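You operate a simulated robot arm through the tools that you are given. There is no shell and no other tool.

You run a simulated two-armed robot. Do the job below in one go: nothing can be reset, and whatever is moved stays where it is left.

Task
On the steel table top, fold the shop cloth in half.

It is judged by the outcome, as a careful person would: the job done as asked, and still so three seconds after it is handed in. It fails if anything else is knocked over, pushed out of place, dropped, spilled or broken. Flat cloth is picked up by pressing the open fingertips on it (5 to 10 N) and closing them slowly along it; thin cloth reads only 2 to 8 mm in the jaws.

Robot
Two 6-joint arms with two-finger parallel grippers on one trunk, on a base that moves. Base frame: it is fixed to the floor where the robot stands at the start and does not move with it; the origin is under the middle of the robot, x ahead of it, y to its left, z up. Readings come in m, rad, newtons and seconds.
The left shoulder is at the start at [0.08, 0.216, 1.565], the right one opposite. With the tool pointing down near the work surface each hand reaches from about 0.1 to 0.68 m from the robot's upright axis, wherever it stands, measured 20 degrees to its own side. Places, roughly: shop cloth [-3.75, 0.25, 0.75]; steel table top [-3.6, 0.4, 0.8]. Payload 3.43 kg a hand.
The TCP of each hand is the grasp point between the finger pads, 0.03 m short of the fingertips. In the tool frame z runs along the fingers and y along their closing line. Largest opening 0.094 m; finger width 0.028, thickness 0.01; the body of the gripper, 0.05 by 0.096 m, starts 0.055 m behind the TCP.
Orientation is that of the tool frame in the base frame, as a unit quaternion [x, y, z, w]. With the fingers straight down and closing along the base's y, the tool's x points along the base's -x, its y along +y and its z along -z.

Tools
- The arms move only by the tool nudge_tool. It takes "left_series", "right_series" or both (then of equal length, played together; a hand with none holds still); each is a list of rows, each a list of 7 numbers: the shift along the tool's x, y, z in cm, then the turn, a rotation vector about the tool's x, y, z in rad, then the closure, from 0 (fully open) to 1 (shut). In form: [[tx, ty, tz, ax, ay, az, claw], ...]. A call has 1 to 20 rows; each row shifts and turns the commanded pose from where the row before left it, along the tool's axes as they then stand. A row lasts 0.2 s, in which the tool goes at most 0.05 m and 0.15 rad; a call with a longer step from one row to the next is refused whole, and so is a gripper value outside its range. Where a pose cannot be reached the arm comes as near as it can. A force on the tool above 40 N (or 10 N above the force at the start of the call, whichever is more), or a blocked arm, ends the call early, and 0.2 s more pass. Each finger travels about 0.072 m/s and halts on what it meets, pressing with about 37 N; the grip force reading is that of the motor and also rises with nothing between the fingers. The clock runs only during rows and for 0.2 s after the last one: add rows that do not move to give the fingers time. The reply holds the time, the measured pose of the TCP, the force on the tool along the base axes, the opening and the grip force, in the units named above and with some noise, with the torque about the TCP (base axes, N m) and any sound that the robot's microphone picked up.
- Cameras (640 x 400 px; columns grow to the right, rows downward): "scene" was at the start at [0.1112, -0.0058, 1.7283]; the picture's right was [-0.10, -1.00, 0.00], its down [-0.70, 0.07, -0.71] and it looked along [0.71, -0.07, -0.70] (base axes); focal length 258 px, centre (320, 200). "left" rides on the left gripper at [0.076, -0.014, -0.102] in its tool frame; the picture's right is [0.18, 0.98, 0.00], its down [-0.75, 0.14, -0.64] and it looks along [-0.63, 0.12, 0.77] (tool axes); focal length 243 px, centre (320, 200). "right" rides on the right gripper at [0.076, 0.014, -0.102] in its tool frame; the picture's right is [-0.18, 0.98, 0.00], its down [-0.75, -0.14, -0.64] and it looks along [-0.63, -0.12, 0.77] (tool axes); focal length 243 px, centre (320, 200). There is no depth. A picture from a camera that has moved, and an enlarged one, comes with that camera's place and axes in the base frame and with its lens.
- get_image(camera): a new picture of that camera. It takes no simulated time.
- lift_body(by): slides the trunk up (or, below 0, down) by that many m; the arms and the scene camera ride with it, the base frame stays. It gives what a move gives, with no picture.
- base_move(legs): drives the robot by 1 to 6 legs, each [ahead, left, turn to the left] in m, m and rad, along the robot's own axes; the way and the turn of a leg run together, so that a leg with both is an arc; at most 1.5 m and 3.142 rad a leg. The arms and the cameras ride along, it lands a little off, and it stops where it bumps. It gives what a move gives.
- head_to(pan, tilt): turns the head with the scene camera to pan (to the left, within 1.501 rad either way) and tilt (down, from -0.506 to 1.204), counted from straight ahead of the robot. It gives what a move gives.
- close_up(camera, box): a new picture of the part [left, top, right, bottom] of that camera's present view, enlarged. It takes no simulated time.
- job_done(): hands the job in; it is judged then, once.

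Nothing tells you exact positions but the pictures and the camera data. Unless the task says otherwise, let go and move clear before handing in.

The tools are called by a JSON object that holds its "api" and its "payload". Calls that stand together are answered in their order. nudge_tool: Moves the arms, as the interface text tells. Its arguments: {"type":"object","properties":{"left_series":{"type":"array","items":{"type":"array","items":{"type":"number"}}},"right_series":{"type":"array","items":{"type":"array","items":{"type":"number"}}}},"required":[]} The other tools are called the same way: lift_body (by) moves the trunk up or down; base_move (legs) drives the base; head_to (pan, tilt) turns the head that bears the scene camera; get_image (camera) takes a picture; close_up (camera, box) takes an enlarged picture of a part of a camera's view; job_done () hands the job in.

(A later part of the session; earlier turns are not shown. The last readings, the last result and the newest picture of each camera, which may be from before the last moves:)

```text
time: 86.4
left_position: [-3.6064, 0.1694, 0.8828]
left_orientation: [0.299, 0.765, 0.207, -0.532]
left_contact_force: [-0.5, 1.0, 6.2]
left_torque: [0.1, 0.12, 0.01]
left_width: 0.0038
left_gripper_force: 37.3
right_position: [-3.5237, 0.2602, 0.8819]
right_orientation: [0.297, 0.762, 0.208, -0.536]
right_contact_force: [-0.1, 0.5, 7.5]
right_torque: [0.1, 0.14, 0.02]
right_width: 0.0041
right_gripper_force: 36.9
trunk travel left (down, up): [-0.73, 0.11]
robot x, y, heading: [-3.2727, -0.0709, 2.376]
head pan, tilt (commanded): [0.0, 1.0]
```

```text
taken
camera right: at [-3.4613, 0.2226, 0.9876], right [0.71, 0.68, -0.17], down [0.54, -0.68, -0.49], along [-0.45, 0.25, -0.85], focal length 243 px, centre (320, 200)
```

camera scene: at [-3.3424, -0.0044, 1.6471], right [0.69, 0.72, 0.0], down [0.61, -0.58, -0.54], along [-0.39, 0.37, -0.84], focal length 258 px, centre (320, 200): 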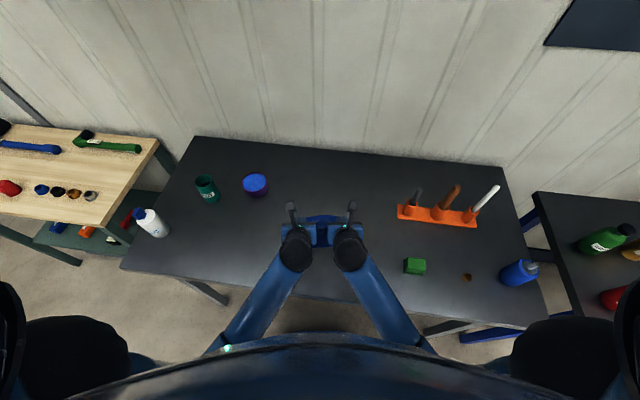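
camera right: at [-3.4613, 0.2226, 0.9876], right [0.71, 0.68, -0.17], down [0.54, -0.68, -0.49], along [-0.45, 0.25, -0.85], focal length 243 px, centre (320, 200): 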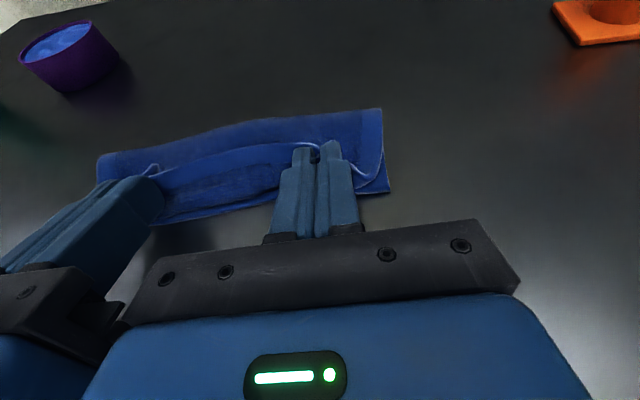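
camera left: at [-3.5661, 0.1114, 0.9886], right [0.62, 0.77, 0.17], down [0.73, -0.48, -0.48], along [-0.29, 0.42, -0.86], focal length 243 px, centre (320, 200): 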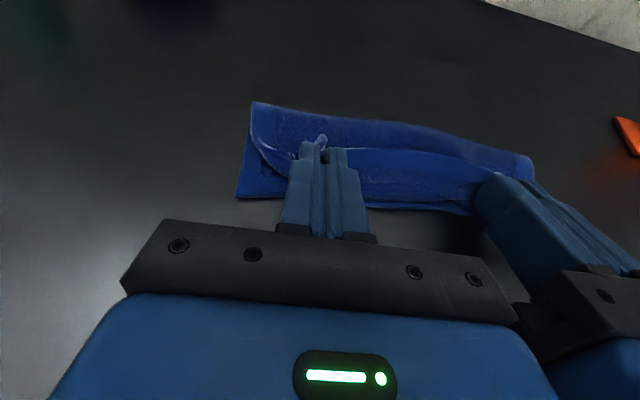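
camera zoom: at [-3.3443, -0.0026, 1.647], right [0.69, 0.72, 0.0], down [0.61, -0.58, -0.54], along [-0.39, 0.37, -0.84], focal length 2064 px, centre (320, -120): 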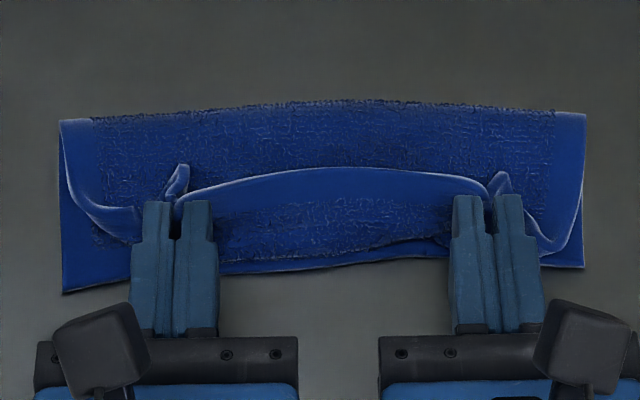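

The held edge reached the near edge, but the fold line sits at about 75 mm instead of 91 mm, so there is slack in the upper layer. Since I still hold it, I will lift it back up over the middle and lay it down again on a tauter arc.

{"api": "nudge_tool", "payload": {"left_series": [[1.371, 0, -0.029, 0, -0.0325, 0, 1.0], [1.369, 0, -0.073, 0, -0.0325, 0, 1.0], [1.42, 0, 0.345, 0, -0.065, 0, 1.0], [1.439, 0, 0.252, 0, -0.065, 0, 1.0], [1.353, 0, 0.607, 0, -0.07, 0, 1.0], [1.392, 0, 0.51, 0, -0.07, 0, 1.0], [1.217, 0, 0.836, 0, -0.07, 0, 1.0], [1.272, 0, 0.75, 0, -0.07, 0, 1.0], [0.886, 0, 0.728, 0, -0.06, 0, 1.0], [0.928, 0, 0.673, 0, -0.06, 0, 1.0], [0, 0, 0, 0, 0, 0, 1.0]], "right_series": [[1.371, 0, -0.029, 0, -0.0325, 0, 1.0], [1.369, 0, -0.073, 0, -0.0325, 0, 1.0], [1.42, 0, 0.345, 0, -0.065, 0, 1.0], [1.439, 0, 0.252, 0, -0.065, 0, 1.0], [1.353, 0, 0.607, 0, -0.07, 0, 1.0], [1.392, 0, 0.51, 0, -0.07, 0, 1.0], [1.217, 0, 0.836, 0, -0.07, 0, 1.0], [1.272, 0, 0.75, 0, -0.07, 0, 1.0], [0.886, 0, 0.728, 0, -0.06, 0, 1.0], [0.928, 0, 0.673, 0, -0.06, 0, 1.0], [0, 0, 0, 0, 0, 0, 1.0]]}}

{"api": "close_up", "payload": {"camera": "scene", "box": [260, 190, 380, 270]}}

{"api": "get_image", "payload": {"camera": "left"}}

{"api": "get_image", "payload": {"camera": "right"}}

```text
time: 88.8
left_position: [-3.6833, 0.237, 0.9562]
left_orientation: [0.346, 0.888, 0.109, -0.282]
left_contact_force: [0.2, 0.2, -0.8]
left_torque: [0.01, 0.01, 0.01]
left_width: 0.0036
left_gripper_force: 37.0
right_position: [-3.5988, 0.3299, 0.9565]
right_orientation: [0.345, 0.886, 0.112, -0.287]
right_contact_force: [1.1, 0.1, 0.4]
right_torque: [0.03, 0.03, -0.01]
right_width: 0.0042
right_gripper_force: 36.9
trunk travel left (down, up): [-0.73, 0.11]
robot x, y, heading: [-3.2713, -0.0712, 2.38]
head pan, tilt (commanded): [0.0, 1.0]
```

```text
5.00 times, centred on (320, 230) of scene
camera zoom: at [-3.3448, -0.0022, 1.6468], right [0.69, 0.72, 0.0], down [0.61, -0.58, -0.54], along [-0.39, 0.37, -0.84], focal length 1290 px, centre (320, 50)
```

zoom: 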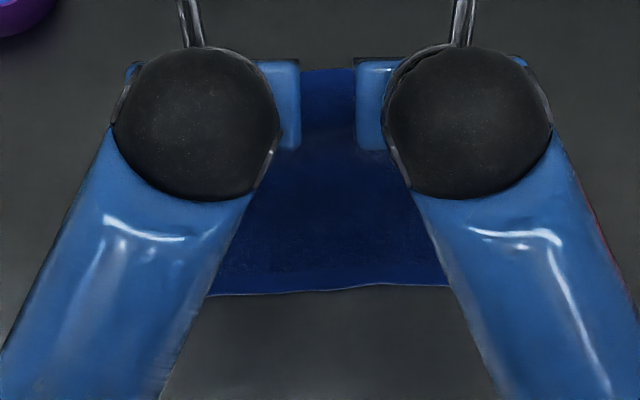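

```text
taken
camera left: at [-3.6954, 0.2287, 1.0829], right [0.55, 0.83, 0.1], down [0.82, -0.56, 0.09], along [0.13, 0.04, -0.99], focal length 243 px, centre (320, 200)
```

left: 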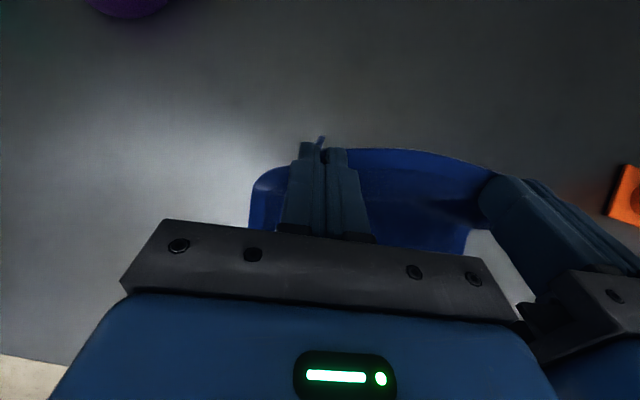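

```text
taken
camera right: at [-3.5899, 0.3408, 1.0839], right [0.77, 0.62, -0.11], down [0.63, -0.77, 0.08], along [-0.04, -0.13, -0.99], focal length 243 px, centre (320, 200)
```

right: 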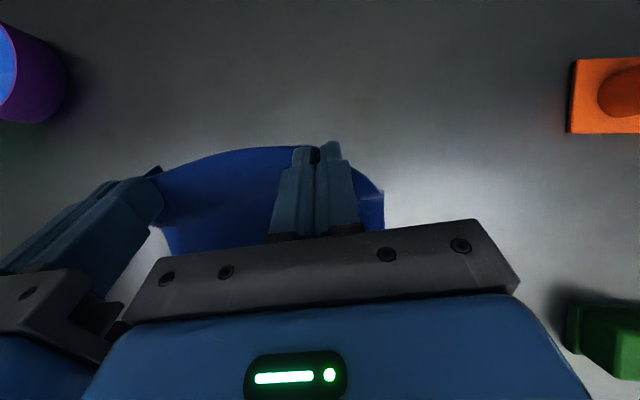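

The cloth is lifted cleanly again, hanging from both hands over its middle line. I will lay it down on the tauter arc, pausing shortly before the end.

{"api": "nudge_tool", "payload": {"left_series": [[-0.888, 0, -0.744, 0, 0.06, 0, 1.0], [-0.841, 0, -0.796, 0, 0.06, 0, 1.0], [-1.174, 0, -0.612, 0, 0.065, 0, 1.0], [-1.132, 0, -0.687, 0, 0.065, 0, 1.0], [-1.149, 0, -0.424, 0, 0.055, 0, 1.0], [-1.124, 0, -0.487, 0, 0.055, 0, 1.0], [-1.118, 0, -0.195, 0, 0.05, 0, 1.0], [-1.107, 0, -0.251, 0, 0.05, 0, 1.0], [-1.034, 0, -0.037, 0, 0.045, 0, 1.0], [-1.032, 0, -0.083, 0, 0.045, 0, 1.0], [0, 0, 0, 0, 0, 0, 1.0]], "right_series": [[-0.888, 0, -0.744, 0, 0.06, 0, 1.0], [-0.841, 0, -0.796, 0, 0.06, 0, 1.0], [-1.174, 0, -0.612, 0, 0.065, 0, 1.0], [-1.132, 0, -0.687, 0, 0.065, 0, 1.0], [-1.149, 0, -0.424, 0, 0.055, 0, 1.0], [-1.124, 0, -0.487, 0, 0.055, 0, 1.0], [-1.118, 0, -0.195, 0, 0.05, 0, 1.0], [-1.107, 0, -0.251, 0, 0.05, 0, 1.0], [-1.034, 0, -0.037, 0, 0.045, 0, 1.0], [-1.032, 0, -0.083, 0, 0.045, 0, 1.0], [0, 0, 0, 0, 0, 0, 1.0]]}}

{"api": "close_up", "payload": {"camera": "scene", "box": [280, 215, 360, 265]}}

{"api": "get_image", "payload": {"camera": "left"}}

{"api": "get_image", "payload": {"camera": "right"}}

```text
time: 91.2
left_position: [-3.6121, 0.1727, 0.9064]
left_orientation: [0.303, 0.778, 0.2, -0.513]
left_contact_force: [-0.2, 0.1, 0.3]
left_torque: [0.01, -0.06, 0.02]
left_width: 0.0036
left_gripper_force: 37.3
right_position: [-3.5293, 0.2646, 0.9054]
right_orientation: [0.302, 0.775, 0.201, -0.517]
right_contact_force: [0.4, -0.2, -0.4]
right_torque: [0.0, 0.01, 0.03]
right_width: 0.0039
right_gripper_force: 37.2
trunk travel left (down, up): [-0.73, 0.11]
robot x, y, heading: [-3.2723, -0.0729, 2.378]
head pan, tilt (commanded): [0.0, 1.0]
```

```text
8.00 times, centred on (320, 240) of scene
camera zoom: at [-3.3451, -0.002, 1.6468], right [0.69, 0.72, 0.0], down [0.61, -0.58, -0.54], along [-0.39, 0.37, -0.84], focal length 2064 px, centre (320, -120)
```

zoom: 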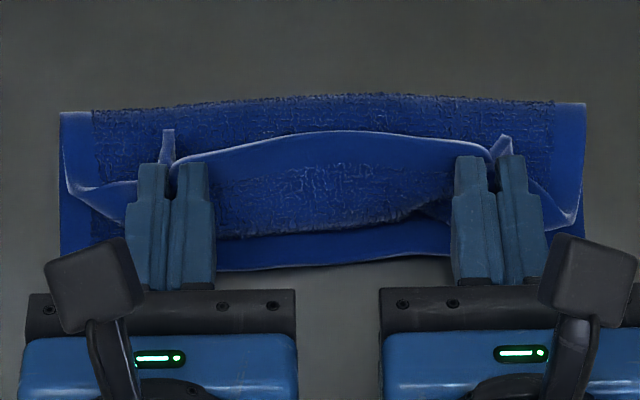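

```text
taken
camera left: at [-3.5752, 0.1192, 1.0146], right [0.61, 0.77, 0.17], down [0.75, -0.5, -0.44], along [-0.26, 0.4, -0.88], focal length 243 px, centre (320, 200)
```

left: 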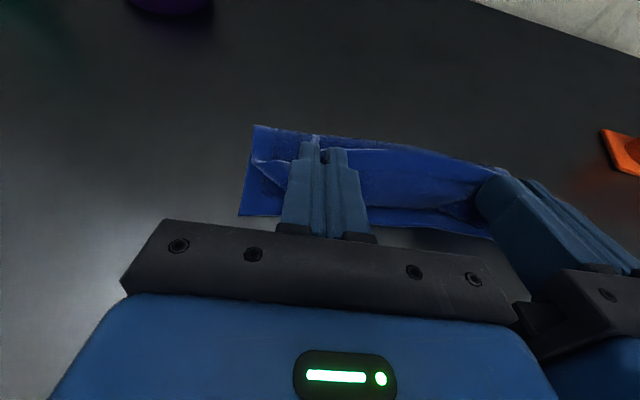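

```text
taken
camera right: at [-3.4704, 0.2308, 1.014], right [0.72, 0.68, -0.17], down [0.55, -0.7, -0.45], along [-0.42, 0.23, -0.88], focal length 243 px, centre (320, 200)
```

right: 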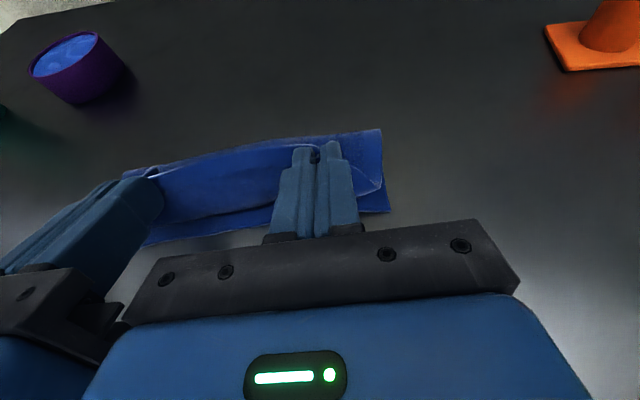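

The crest of the fold still sits near 78 mm because the gripped edge is bent back under the fingers. I will push the held edge slightly toward the far side so the fold rolls out to the middle line, and look again.

{"api": "nudge_tool", "payload": {"left_series": [[0.394, 0, 0.728, 0, 0.067, 0, 1.0], [0.344, 0, 0.753, 0, 0.067, 0, 1.0], [0, 0, 0, 0, 0, 0, 1.0]], "right_series": [[0.394, 0, 0.728, 0, 0.067, 0, 1.0], [0.344, 0, 0.753, 0, 0.067, 0, 1.0], [0, 0, 0, 0, 0, 0, 1.0]]}}

{"api": "close_up", "payload": {"camera": "scene", "box": [280, 215, 360, 265]}}

{"api": "get_image", "payload": {"camera": "left"}}

{"api": "get_image", "payload": {"camera": "right"}}

```text
time: 92.0
left_position: [-3.6248, 0.1827, 0.906]
left_orientation: [0.289, 0.741, 0.22, -0.565]
left_contact_force: [0.7, -0.3, 0.1]
left_torque: [0.04, -0.03, 0.0]
left_width: 0.0037
left_gripper_force: 37.4
right_position: [-3.5411, 0.2761, 0.9059]
right_orientation: [0.287, 0.739, 0.22, -0.569]
right_contact_force: [0.5, -0.4, -0.1]
right_torque: [0.01, 0.01, -0.01]
right_width: 0.0041
right_gripper_force: 36.7
trunk travel left (down, up): [-0.73, 0.11]
robot x, y, heading: [-3.2727, -0.0729, 2.377]
head pan, tilt (commanded): [0.0, 1.0]
```

```text
8.00 times, centred on (320, 240) of scene
camera zoom: at [-3.3448, -0.0022, 1.6468], right [0.69, 0.72, 0.0], down [0.61, -0.58, -0.54], along [-0.39, 0.37, -0.84], focal length 2064 px, centre (320, -120)
```

zoom: 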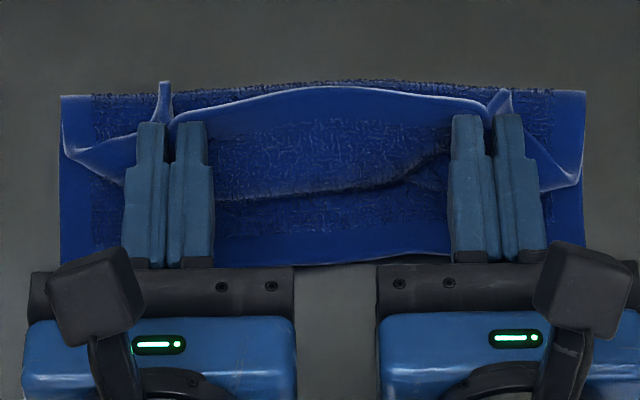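

```text
taken
camera left: at [-3.5764, 0.1196, 1.0063], right [0.63, 0.76, 0.18], down [0.7, -0.45, -0.56], along [-0.34, 0.47, -0.81], focal length 243 px, centre (320, 200)
```

left: 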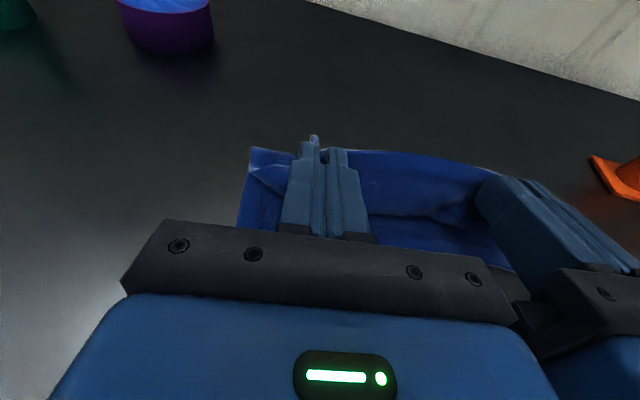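

```text
taken
camera right: at [-3.472, 0.2316, 1.0054], right [0.7, 0.69, -0.18], down [0.5, -0.65, -0.56], along [-0.51, 0.3, -0.81], focal length 243 px, centre (320, 200)
```

right: 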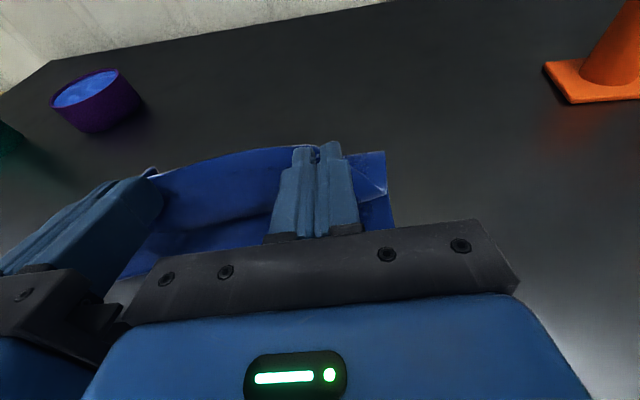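

The fold crest has moved out to about 82–84 mm. I will push 5 mm more, then open both hands slowly to let the edge fall toward the near side.

{"api": "nudge_tool", "payload": {"left_series": [[0.134, 0, 0.482, 0, 0, 0, 1.0], [0, 0, 0, 0, 0, 0, 1.0], [0, 0, 0, 0, 0, 0, 0.95], [0, 0, 0, 0, 0, 0, 0.9], [0, 0, 0, 0, 0, 0, 0.85], [0, 0, 0, 0, 0, 0, 0.8], [0, 0, 0, 0, 0, 0, 0.75], [0, 0, 0, 0, 0, 0, 0.7], [0, 0, 0, 0, 0, 0, 0.65], [0, 0, 0, 0, 0, 0, 0.6], [0, 0, 0, 0, 0, 0, 0.6]], "right_series": [[0.134, 0, 0.482, 0, 0, 0, 1.0], [0, 0, 0, 0, 0, 0, 1.0], [0, 0, 0, 0, 0, 0, 0.95], [0, 0, 0, 0, 0, 0, 0.9], [0, 0, 0, 0, 0, 0, 0.85], [0, 0, 0, 0, 0, 0, 0.8], [0, 0, 0, 0, 0, 0, 0.75], [0, 0, 0, 0, 0, 0, 0.7], [0, 0, 0, 0, 0, 0, 0.65], [0, 0, 0, 0, 0, 0, 0.6], [0, 0, 0, 0, 0, 0, 0.6]]}}

{"api": "close_up", "payload": {"camera": "scene", "box": [280, 215, 360, 265]}}

{"api": "get_image", "payload": {"camera": "left"}}

{"api": "get_image", "payload": {"camera": "right"}}

```text
time: 94.4
left_position: [-3.629, 0.186, 0.9058]
left_orientation: [0.29, 0.742, 0.219, -0.563]
left_contact_force: [0.0, 0.3, -0.6]
left_torque: [0.01, 0.0, -0.02]
left_width: 0.0376
left_gripper_force: 0.0
right_position: [-3.545, 0.2786, 0.9063]
right_orientation: [0.288, 0.738, 0.222, -0.569]
right_contact_force: [0.0, 0.2, -0.2]
right_torque: [0.01, -0.02, 0.01]
right_width: 0.0376
right_gripper_force: 0.0
trunk travel left (down, up): [-0.73, 0.11]
robot x, y, heading: [-3.2746, -0.0768, 2.384]
head pan, tilt (commanded): [0.0, 1.0]
```

```text
8.00 times, centred on (320, 240) of scene
camera zoom: at [-3.3451, -0.002, 1.6468], right [0.69, 0.72, 0.0], down [0.61, -0.58, -0.54], along [-0.39, 0.37, -0.84], focal length 2064 px, centre (320, -120)
```

zoom: 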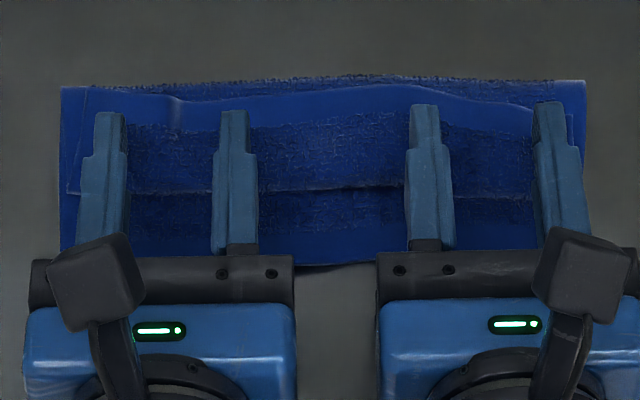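

```text
taken
camera left: at [-3.5801, 0.123, 1.0062], right [0.63, 0.76, 0.18], down [0.7, -0.45, -0.55], along [-0.34, 0.47, -0.81], focal length 243 px, centre (320, 200)
```

left: 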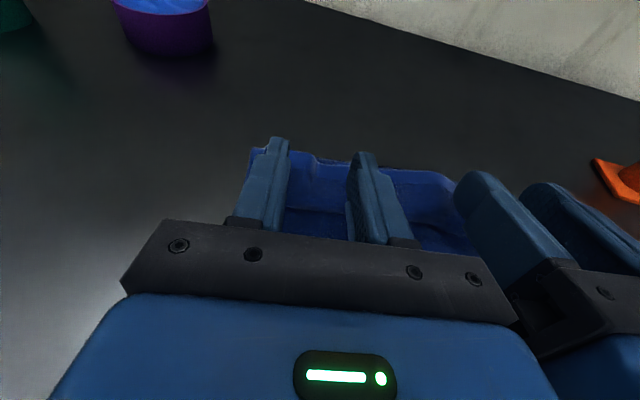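

```text
taken
camera right: at [-3.4758, 0.2353, 1.0051], right [0.7, 0.69, -0.18], down [0.5, -0.65, -0.56], along [-0.51, 0.3, -0.81], focal length 243 px, centre (320, 200)
```

right: 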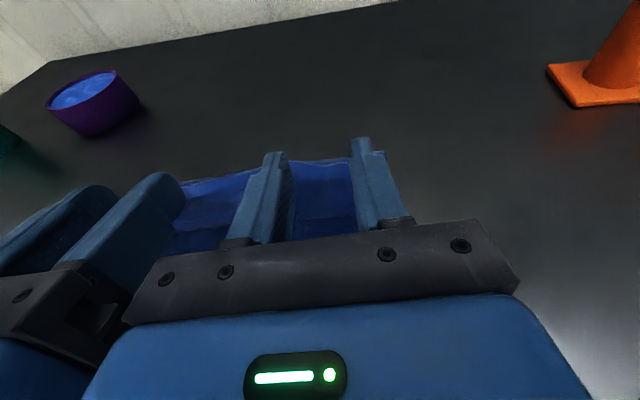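

The cloth let go, but its last 4–5 cm stayed folded back on top as a flap. I will back the hands off and up to see the cloth clearly before regripping that flap.

{"api": "nudge_tool", "payload": {"left_series": [[0.8, 0, -1.0, 0, 0, 0, 0.6], [0.8, 0, -1.0, 0, 0, 0, 0.6], [1.5, 0, -1.0, 0, -0.1, 0, 0.6], [2.0, 0, -1.0, 0, -0.12, 0, 0.6], [2.0, -0.5, -1.0, 0, -0.12, 0, 0.6], [1.5, -1.0, -1.0, 0, -0.12, 0, 0.6], [0, -1.5, -1.0, 0, 0, 0, 0.6], [0, -1.5, 0, 0, 0, 0, 0.6]], "right_series": [[0.8, 0, -1.0, 0, 0, 0, 0.6], [0.8, 0, -1.0, 0, 0, 0, 0.6], [1.5, 0, -1.0, 0, -0.1, 0, 0.6], [2.0, 0, -1.0, 0, -0.12, 0, 0.6], [2.0, 0.5, -1.0, 0, -0.12, 0, 0.6], [1.5, 1.0, -1.0, 0, -0.12, 0, 0.6], [0, 1.5, -1.0, 0, 0, 0, 0.6], [0, 1.5, 0, 0, 0, 0, 0.6]]}}

{"api": "get_image", "payload": {"camera": "scene"}}

{"api": "close_up", "payload": {"camera": "scene", "box": [280, 215, 360, 265]}}

{"api": "get_image", "payload": {"camera": "left"}}

{"api": "get_image", "payload": {"camera": "right"}}

```text
time: 96.2
left_position: [-3.6357, 0.133, 1.015]
left_orientation: [0.332, 0.851, 0.147, -0.38]
left_contact_force: [-0.1, 0.7, -0.8]
left_torque: [-0.01, 0.01, 0.02]
left_width: 0.0375
left_gripper_force: 0.1
right_position: [-3.4904, 0.2928, 1.0131]
right_orientation: [0.33, 0.849, 0.15, -0.385]
right_contact_force: [0.9, 0.1, 0.1]
right_torque: [-0.02, 0.01, 0.03]
right_width: 0.0375
right_gripper_force: 0.1
trunk travel left (down, up): [-0.73, 0.11]
robot x, y, heading: [-3.2736, -0.0717, 2.376]
head pan, tilt (commanded): [0.0, 1.0]
```

```text
taken
camera scene: at [-3.344, -0.0031, 1.6469], right [0.69, 0.72, 0.0], down [0.61, -0.58, -0.54], along [-0.39, 0.37, -0.84], focal length 258 px, centre (320, 200)
```

scene: 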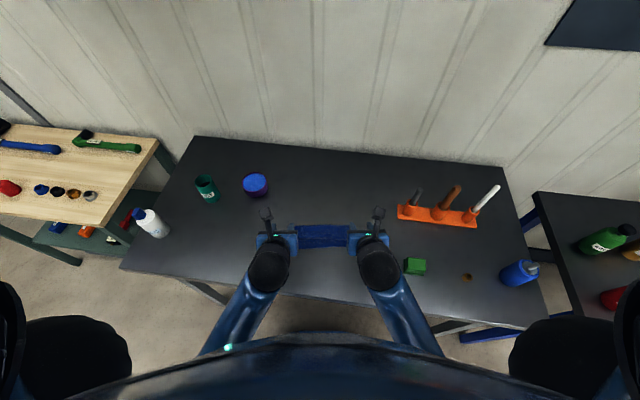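

```text
8.00 times, centred on (320, 240) of scene
camera zoom: at [-3.344, -0.0031, 1.6469], right [0.69, 0.72, 0.0], down [0.61, -0.58, -0.54], along [-0.39, 0.37, -0.84], focal length 2064 px, centre (320, -120)
```

zoom: 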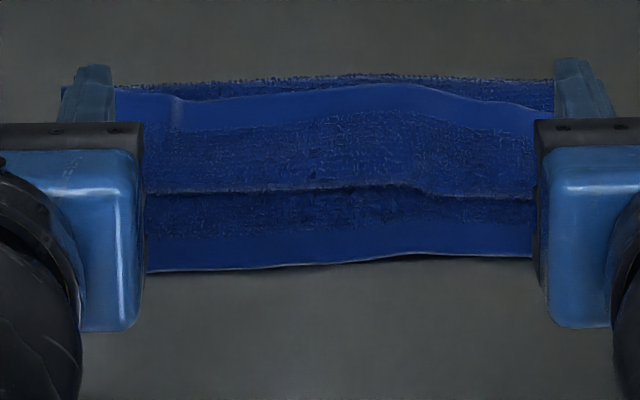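

```text
taken
camera left: at [-3.628, 0.1054, 1.1395], right [0.58, 0.81, 0.14], down [0.82, -0.56, -0.13], along [-0.03, 0.19, -0.98], focal length 243 px, centre (320, 200)
```

left: 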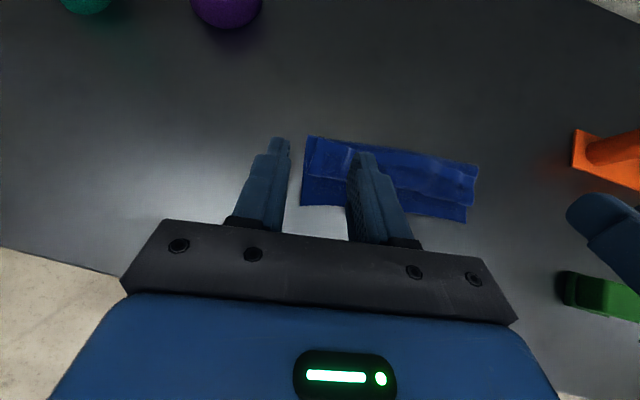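

```text
taken
camera right: at [-3.461, 0.2838, 1.1375], right [0.75, 0.64, -0.14], down [0.63, -0.77, -0.14], along [-0.2, 0.02, -0.98], focal length 243 px, centre (320, 200)
```

right: 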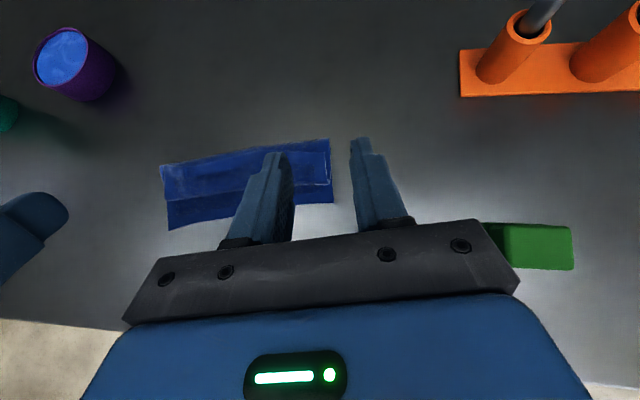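

The fold line now lies at about 90 mm, right at the half. Only the top 4–5 cm of the upper layer is doubled back as a flap. I will bring both hands upright behind the flap's edge with fingers spread, ready to push the flap over toward the near side.

{"api": "nudge_tool", "payload": {"left_series": [[0.16, 0.62, 1.764, 0, -0.105, 0, 0.55], [0.344, 0.62, 1.738, 0, -0.105, 0, 0.5], [0.524, 0.62, 1.692, 0, -0.105, 0, 0.45], [0.699, 0.62, 1.628, 0, -0.105, 0, 0.4], [0.866, 0.62, 1.546, 0, -0.105, 0, 0.362], [1.024, 0.62, 1.447, 0, -0.105, 0, 0.362], [1.169, 0.62, 1.332, 0, -0.105, 0, 0.362], [1.302, 0.62, 1.201, 0, -0.104, 0, 0.362], [0, 0, 0, 0, 0, 0, 0.362]], "right_series": [[0.16, -0.73, 1.764, 0, -0.106, 0, 0.55], [0.344, -0.73, 1.738, 0, -0.106, 0, 0.5], [0.524, -0.73, 1.692, 0, -0.106, 0, 0.45], [0.699, -0.73, 1.628, 0, -0.106, 0, 0.4], [0.866, -0.73, 1.546, 0, -0.106, 0, 0.362], [1.024, -0.73, 1.447, 0, -0.106, 0, 0.362], [1.169, -0.73, 1.332, 0, -0.106, 0, 0.362], [1.302, -0.73, 1.201, 0, -0.106, 0, 0.362], [0, 0, 0, 0, 0, 0, 0.362]]}}

{"api": "close_up", "payload": {"camera": "scene", "box": [260, 190, 380, 270]}}

{"api": "get_image", "payload": {"camera": "left"}}

{"api": "get_image", "payload": {"camera": "right"}}

```text
time: 98.2
left_position: [-3.6881, 0.2481, 0.9291]
left_orientation: [0.363, 0.932, -0.001, 0.0]
left_contact_force: [0.7, 0.0, 0.0]
left_torque: [-0.01, 0.02, 0.0]
left_width: 0.06
left_gripper_force: 0.1
right_position: [-3.6156, 0.327, 0.9311]
right_orientation: [0.362, 0.932, 0.0, -0.002]
right_contact_force: [0.6, -0.2, 0.8]
right_torque: [0.01, 0.01, 0.0]
right_width: 0.06
right_gripper_force: 0.1
trunk travel left (down, up): [-0.73, 0.11]
robot x, y, heading: [-3.2732, -0.0742, 2.377]
head pan, tilt (commanded): [0.0, 1.0]
```

```text
5.00 times, centred on (320, 230) of scene
camera zoom: at [-3.3445, -0.0025, 1.6469], right [0.69, 0.72, 0.0], down [0.61, -0.58, -0.54], along [-0.39, 0.37, -0.84], focal length 1290 px, centre (320, 50)
```

zoom: 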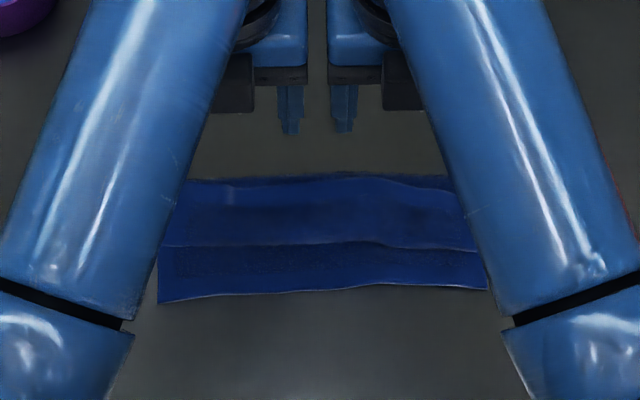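

```text
taken
camera left: at [-3.7538, 0.2887, 1.0318], right [0.53, 0.85, 0.0], down [0.65, -0.41, 0.64], along [0.54, -0.34, -0.77], focal length 243 px, centre (320, 200)
```

left: 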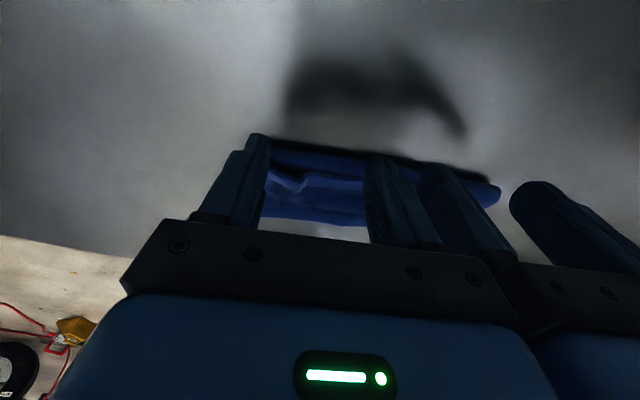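

```text
taken
camera right: at [-3.6619, 0.3874, 1.0321], right [0.8, 0.6, 0.0], down [0.46, -0.61, 0.64], along [0.38, -0.51, -0.77], focal length 243 px, centre (320, 200)
```

right: 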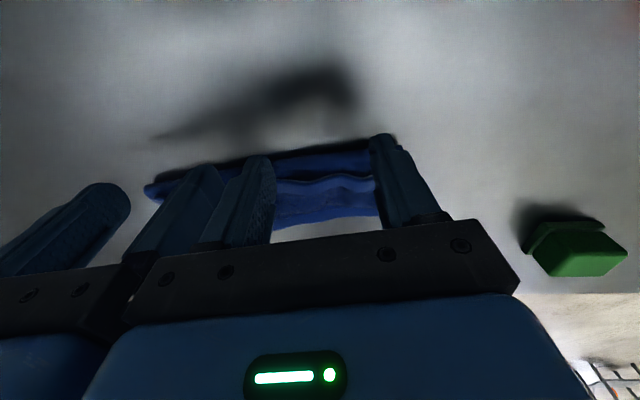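

Both hands stand upright just behind the fold. I will zoom the hand cameras to see the flap's edge exactly.

{"api": "close_up", "payload": {"camera": "left", "box": [240, 110, 400, 240]}}

{"api": "close_up", "payload": {"camera": "right", "box": [250, 110, 410, 240]}}

{"api": "close_up", "payload": {"camera": "scene", "box": [285, 215, 355, 255]}}

```text
3.08 times, centred on (320, 175) of left
camera zoom: at [-3.7538, 0.2887, 1.0318], right [0.53, 0.85, 0.0], down [0.65, -0.41, 0.64], along [0.54, -0.34, -0.77], focal length 746 px, centre (320, 277)
```

zoom: 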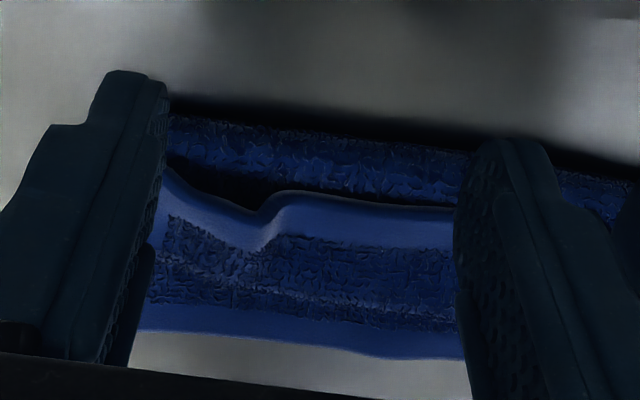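

```text
3.08 times, centred on (330, 175) of right
camera zoom: at [-3.6619, 0.3874, 1.0321], right [0.8, 0.6, 0.0], down [0.46, -0.61, 0.64], along [0.38, -0.51, -0.77], focal length 746 px, centre (289, 277)
```

zoom: 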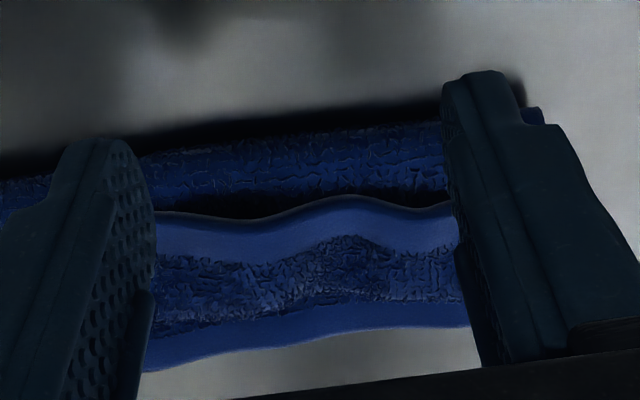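

```text
9.14 times, centred on (320, 235) of scene
camera zoom: at [-3.3445, -0.0025, 1.6469], right [0.69, 0.72, 0.0], down [0.61, -0.58, -0.54], along [-0.39, 0.37, -0.84], focal length 2358 px, centre (320, -120)
```

zoom: 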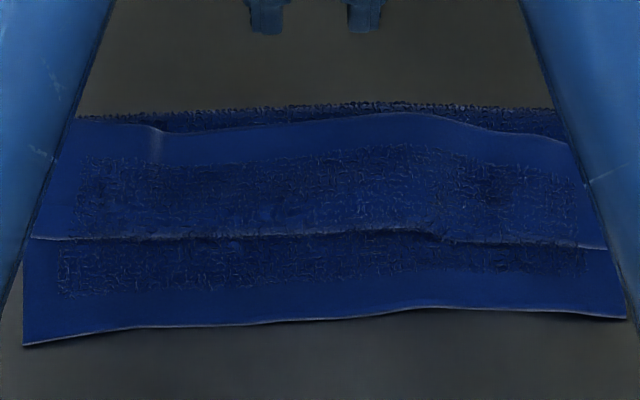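

The cloth is springy: the flap's edge stands about 2.5 cm above the table near the fold, with a gap beneath it. I will lower the fingertips to just behind that edge, above the fold, and push it toward the near side in short steps.

{"api": "nudge_tool", "payload": {"left_series": [[0, 0, 0.8, 0, 0, 0, 0.362], [0, 0, 0.8, 0, 0, 0, 0.362], [0, 0, 0.8, 0, 0, 0, 0.362], [0, 0, 0.7, 0, 0, 0, 0.362], [-0.8, 0, 0, 0, 0, 0, 0.362], [-0.8, 0, 0, 0, 0, 0, 0.362], [-0.8, 0, 0, 0, 0, 0, 0.362], [0, 0, 0, 0, 0, 0, 0.362]], "right_series": [[0, 0, 0.8, 0, 0, 0, 0.362], [0, 0, 0.8, 0, 0, 0, 0.362], [0, 0, 0.8, 0, 0, 0, 0.362], [0, 0, 0.9, 0, 0, 0, 0.362], [-0.8, 0, 0, 0, 0, 0, 0.362], [-0.8, 0, 0, 0, 0, 0, 0.362], [-0.8, 0, 0, 0, 0, 0, 0.362], [0, 0, 0, 0, 0, 0, 0.362]]}}

{"api": "close_up", "payload": {"camera": "scene", "box": [285, 210, 355, 255]}}

{"api": "close_up", "payload": {"camera": "left", "box": [240, 110, 400, 240]}}

{"api": "close_up", "payload": {"camera": "right", "box": [250, 110, 410, 240]}}

```text
time: 100.0
left_position: [-3.6696, 0.2295, 0.8977]
left_orientation: [0.363, 0.932, -0.001, 0.0]
left_contact_force: [0.3, 0.8, -1.2]
left_torque: [-0.01, -0.01, -0.02]
left_width: 0.0598
left_gripper_force: 0.0
right_position: [-3.599, 0.3105, 0.896]
right_orientation: [0.363, 0.932, 0.001, -0.002]
right_contact_force: [-0.3, 0.1, 0.4]
right_torque: [0.0, 0.0, 0.01]
right_width: 0.0598
right_gripper_force: 0.1
trunk travel left (down, up): [-0.73, 0.11]
robot x, y, heading: [-3.2694, -0.0731, 2.384]
head pan, tilt (commanded): [0.0, 1.0]
```

```text
8.89 times, centred on (320, 232) of scene
camera zoom: at [-3.3454, -0.0016, 1.6468], right [0.69, 0.72, 0.0], down [0.61, -0.58, -0.54], along [-0.39, 0.37, -0.84], focal length 2293 px, centre (320, -89)
```

zoom: 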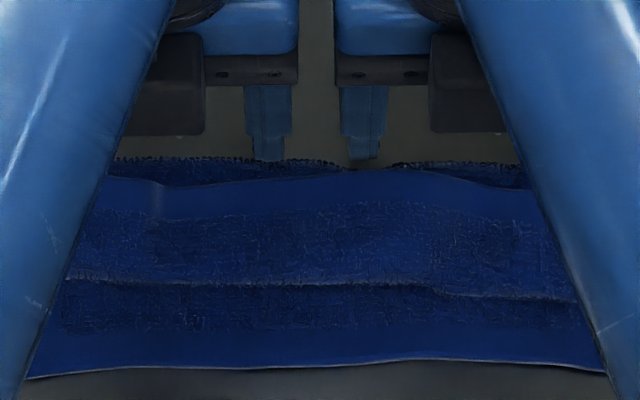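

```text
3.08 times, centred on (320, 175) of left
camera zoom: at [-3.7363, 0.2717, 0.9995], right [0.53, 0.85, 0.0], down [0.65, -0.41, 0.64], along [0.54, -0.34, -0.77], focal length 746 px, centre (320, 277)
```

zoom: 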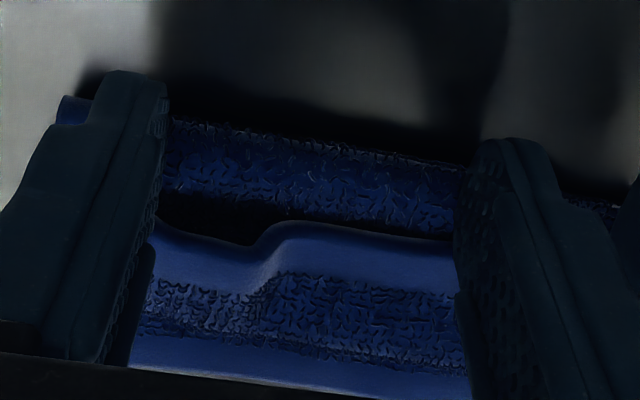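

```text
3.08 times, centred on (330, 175) of right
camera zoom: at [-3.644, 0.371, 0.998], right [0.8, 0.6, 0.0], down [0.46, -0.61, 0.64], along [0.38, -0.51, -0.77], focal length 746 px, centre (289, 277)
```

zoom: 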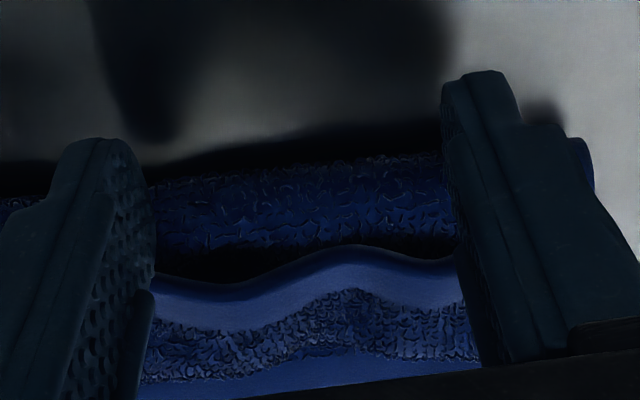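

No contact yet; the flap's edge is still a few millimetres ahead of the fingers. I continue pushing toward the near side.

{"api": "nudge_tool", "payload": {"left_series": [[-0.7, 0, 0.1, 0, 0, 0, 0.362], [-0.7, 0, 0, 0, 0, 0, 0.362], [-0.7, 0, 0, 0, 0, 0, 0.362], [0, 0, 0, 0, 0, 0, 0.362]], "right_series": [[-0.7, 0, 0.0, 0, 0, 0, 0.362], [-0.7, 0, 0, 0, 0, 0, 0.362], [-0.7, 0, 0, 0, 0, 0, 0.362], [-0.2, 0, 0, 0, 0, 0, 0.362]]}}

{"api": "close_up", "payload": {"camera": "scene", "box": [285, 210, 355, 255]}}

{"api": "close_up", "payload": {"camera": "left", "box": [240, 110, 400, 240]}}

{"api": "close_up", "payload": {"camera": "right", "box": [250, 110, 410, 240]}}

```text
time: 101.0
left_position: [-3.6538, 0.2173, 0.8974]
left_orientation: [0.363, 0.932, -0.001, 0.0]
left_contact_force: [-0.3, -0.6, -0.4]
left_torque: [0.01, -0.01, 0.02]
left_width: 0.0599
left_gripper_force: 0.1
right_position: [-3.5799, 0.295, 0.8972]
right_orientation: [0.362, 0.932, 0.001, -0.002]
right_contact_force: [0.5, -0.3, 0.6]
right_torque: [-0.04, 0.0, 0.02]
right_width: 0.06
right_gripper_force: 0.1
trunk travel left (down, up): [-0.73, 0.11]
robot x, y, heading: [-3.2732, -0.0729, 2.383]
head pan, tilt (commanded): [0.0, 1.0]
```

```text
8.89 times, centred on (320, 232) of scene
camera zoom: at [-3.3452, -0.0018, 1.6468], right [0.69, 0.72, 0.0], down [0.61, -0.58, -0.54], along [-0.39, 0.37, -0.84], focal length 2293 px, centre (320, -89)
```

zoom: 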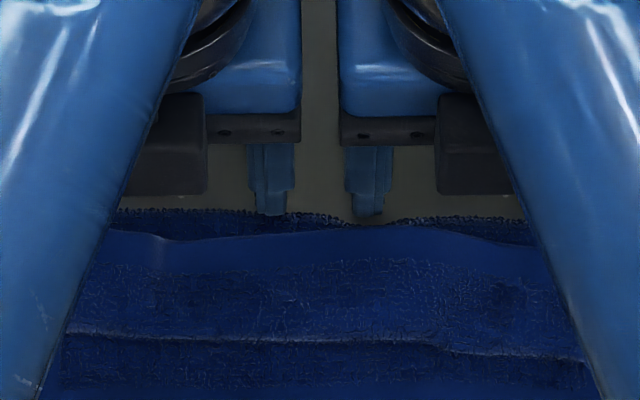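

```text
3.08 times, centred on (320, 175) of left
camera zoom: at [-3.7198, 0.2576, 0.9984], right [0.53, 0.85, 0.0], down [0.65, -0.41, 0.64], along [0.54, -0.34, -0.77], focal length 746 px, centre (320, 277)
```

zoom: 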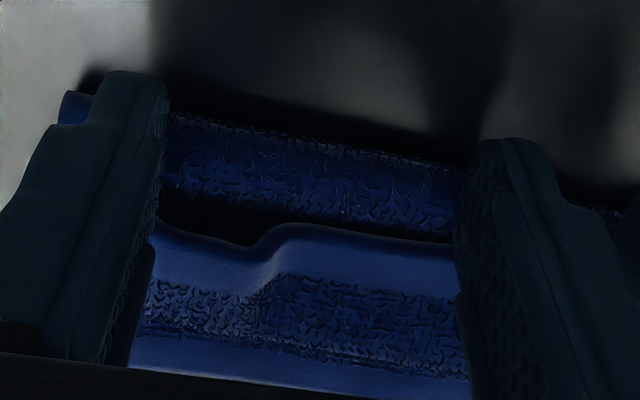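

```text
3.08 times, centred on (330, 175) of right
camera zoom: at [-3.626, 0.3558, 0.9988], right [0.8, 0.6, 0.0], down [0.46, -0.61, 0.64], along [0.38, -0.51, -0.77], focal length 746 px, centre (289, 277)
```

zoom: 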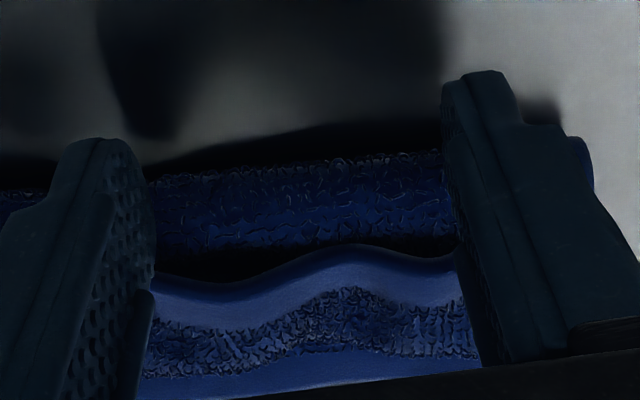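

The fingers met the springy fold itself, so the whole cloth slid about 3 cm toward me instead of the flap turning over. Nothing else is disturbed. I will lift off, move the hands away and measure the cloth again before regripping the flap's edge.

{"api": "nudge_tool", "payload": {"left_series": [[0.3, 0, -1.0, 0, 0, 0, 0.362], [0.5, 0, -1.0, 0, 0, 0, 0.45], [1.0, -0.5, -1.0, 0, 0, 0, 0.55], [1.5, -1.0, -0.5, 0, 0, 0, 0.66], [1.5, -1.5, 0, 0, 0, 0, 0.66], [1.5, -1.5, 0, 0, 0, 0, 0.66], [0, -1.5, 0, 0, 0, 0, 0.66], [0, 0, 0, 0, 0, 0, 0.66]], "right_series": [[0.3, 0, -1.0, 0, 0, 0, 0.362], [0.5, 0, -1.0, 0, 0, 0, 0.45], [1.0, 0.5, -1.0, 0, 0, 0, 0.55], [1.5, 1.0, -0.5, 0, 0, 0, 0.66], [1.5, 1.5, 0, 0, 0, 0, 0.66], [1.5, 1.5, 0, 0, 0, 0, 0.66], [0, 1.5, 0, 0, 0, 0, 0.66], [0, 0, 0, 0, 0, 0, 0.66]]}}

{"api": "get_image", "payload": {"camera": "scene"}}

{"api": "close_up", "payload": {"camera": "scene", "box": [280, 215, 360, 265]}}

{"api": "get_image", "payload": {"camera": "left"}}

{"api": "get_image", "payload": {"camera": "right"}}

```text
time: 102.8
left_position: [-3.743, 0.2161, 0.9332]
left_orientation: [0.364, 0.931, -0.001, 0.0]
left_contact_force: [-0.4, 1.2, 0.6]
left_torque: [0.02, 0.01, -0.04]
left_width: 0.0322
left_gripper_force: 0.1
right_position: [-3.5858, 0.3817, 0.933]
right_orientation: [0.362, 0.932, 0.0, -0.002]
right_contact_force: [0.4, 0.5, -0.2]
right_torque: [0.03, 0.0, -0.03]
right_width: 0.0321
right_gripper_force: 0.1
trunk travel left (down, up): [-0.73, 0.11]
robot x, y, heading: [-3.275, -0.0738, 2.379]
head pan, tilt (commanded): [0.0, 1.0]
```

```text
taken
camera scene: at [-3.3449, -0.0022, 1.6468], right [0.69, 0.72, 0.0], down [0.61, -0.58, -0.54], along [-0.39, 0.37, -0.84], focal length 258 px, centre (320, 200)
```

scene: 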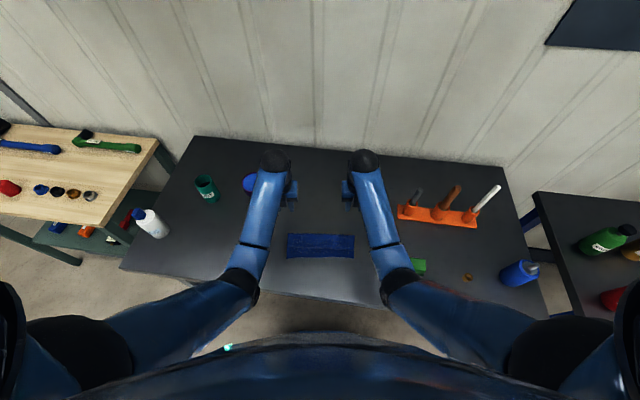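

```text
8.00 times, centred on (320, 240) of scene
camera zoom: at [-3.3449, -0.0022, 1.6468], right [0.69, 0.72, 0.0], down [0.61, -0.58, -0.54], along [-0.39, 0.37, -0.84], focal length 2064 px, centre (320, -120)
```

zoom: 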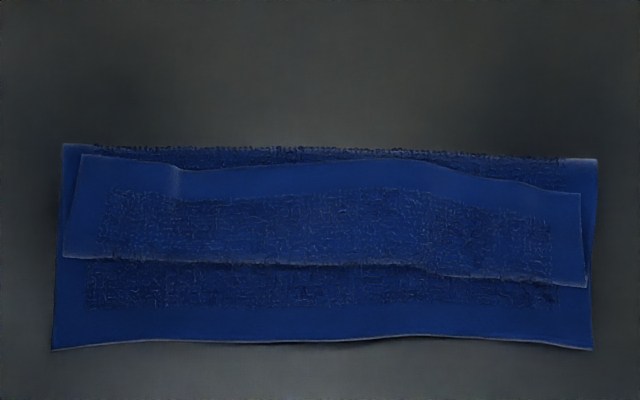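

```text
taken
camera left: at [-3.8079, 0.2574, 1.0342], right [0.53, 0.85, 0.0], down [0.65, -0.41, 0.64], along [0.54, -0.34, -0.77], focal length 243 px, centre (320, 200)
```

left: 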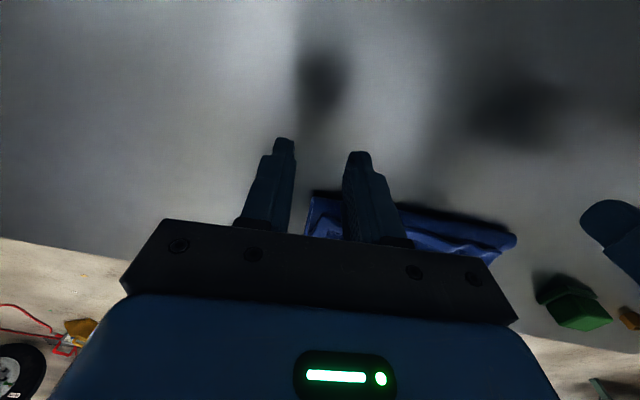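

```text
taken
camera right: at [-3.6313, 0.4418, 1.0346], right [0.8, 0.6, 0.0], down [0.46, -0.61, 0.64], along [0.38, -0.51, -0.77], focal length 243 px, centre (320, 200)
```

right: 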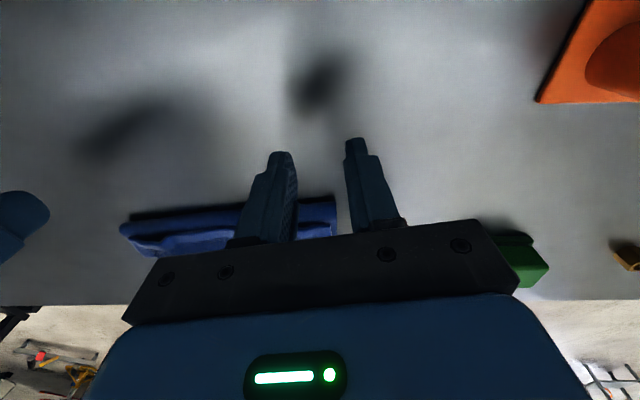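

I can see the cloth clearly now: the lower half lies flat and the flap's free edge lies near the fold. I will bring both hands upright above the flap's two free corners to grip them again.

{"api": "nudge_tool", "payload": {"left_series": [[0, 0, 0, 0, 0, 0.037, 0.66], [-1.32, 0.893, 0.2, 0, 0, 0, 0.66], [-1.32, 0.893, 0.2, 0, 0, 0, 0.66], [-1.32, 0.893, 0.2, 0, 0, 0, 0.66], [-1.32, 0.893, 0.2, 0, 0, 0, 0.66], [-1.32, 0.893, 0.2, 0, 0, 0, 0.66], [-1.32, 0.893, 0.2, 0, 0, 0, 0.66], [0, 0, 0, 0, 0, 0, 0.66]], "right_series": [[0, 0, 0, 0, 0, 0.041, 0.66], [-1.485, -0.577, 0.2, 0, 0, 0, 0.66], [-1.485, -0.577, 0.2, 0, 0, 0, 0.66], [-1.485, -0.577, 0.2, 0, 0, 0, 0.66], [-1.485, -0.577, 0.2, 0, 0, 0, 0.66], [-1.485, -0.577, 0.2, 0, 0, 0, 0.66], [-1.485, -0.577, 0.2, 0, 0, 0, 0.66], [0, 0, 0, 0, 0, 0, 0.66]]}}

{"api": "get_image", "payload": {"camera": "left"}}

{"api": "get_image", "payload": {"camera": "right"}}

{"api": "close_up", "payload": {"camera": "left", "box": [220, 100, 420, 240]}}

{"api": "close_up", "payload": {"camera": "right", "box": [220, 100, 420, 240]}}

```text
time: 104.6
left_position: [-3.6483, 0.1971, 0.9211]
left_orientation: [0.381, 0.925, -0.001, -0.001]
left_contact_force: [0.2, 0.6, -0.4]
left_torque: [0.03, 0.0, -0.03]
left_width: 0.0321
left_gripper_force: 0.1
right_position: [-3.5485, 0.2931, 0.9168]
right_orientation: [0.382, 0.924, 0.0, -0.001]
right_contact_force: [0.4, 0.3, -0.5]
right_torque: [-0.02, -0.01, 0.03]
right_width: 0.0319
right_gripper_force: 0.0
trunk travel left (down, up): [-0.73, 0.11]
robot x, y, heading: [-3.2777, -0.0706, 2.378]
head pan, tilt (commanded): [0.0, 1.0]
```

```text
taken
camera left: at [-3.7126, 0.2414, 1.0215], right [0.56, 0.83, 0.0], down [0.64, -0.43, 0.64], along [0.53, -0.36, -0.77], focal length 243 px, centre (320, 200)
```

left: 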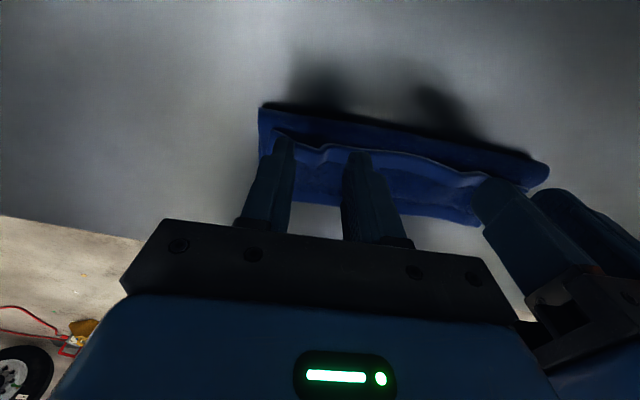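

```text
taken
camera right: at [-3.5922, 0.3563, 1.0203], right [0.82, 0.57, 0.0], down [0.44, -0.63, 0.64], along [0.36, -0.53, -0.77], focal length 243 px, centre (320, 200)
```

right: 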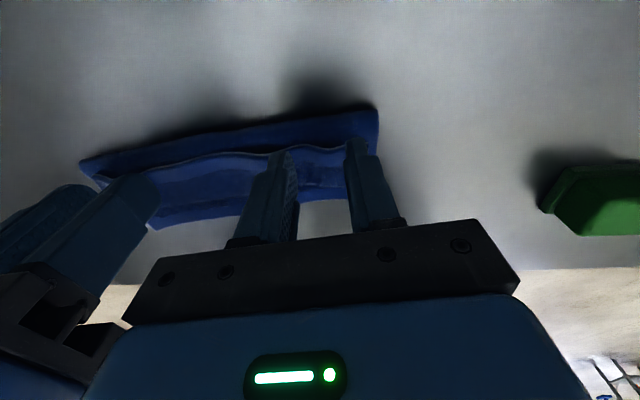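

```text
2.86 times, centred on (320, 170) of left
camera zoom: at [-3.7126, 0.2414, 1.0215], right [0.56, 0.83, 0.0], down [0.64, -0.43, 0.64], along [0.53, -0.36, -0.77], focal length 693 px, centre (320, 286)
```

zoom: 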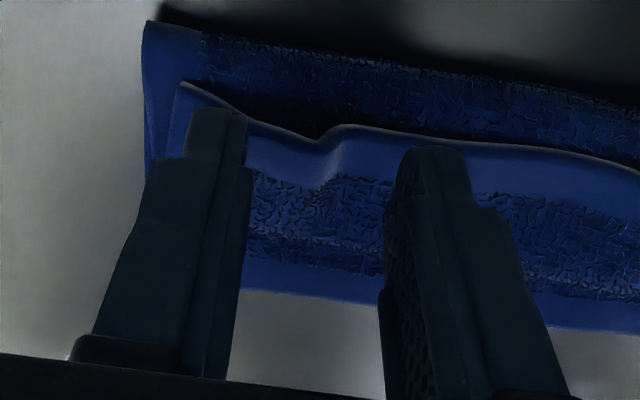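

```text
2.86 times, centred on (320, 170) of right
camera zoom: at [-3.5922, 0.3563, 1.0203], right [0.82, 0.57, 0.0], down [0.44, -0.63, 0.64], along [0.36, -0.53, -0.77], focal length 693 px, centre (320, 286)
```

zoom: 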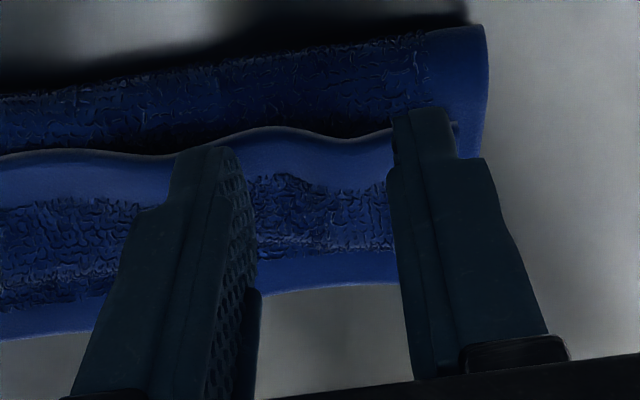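

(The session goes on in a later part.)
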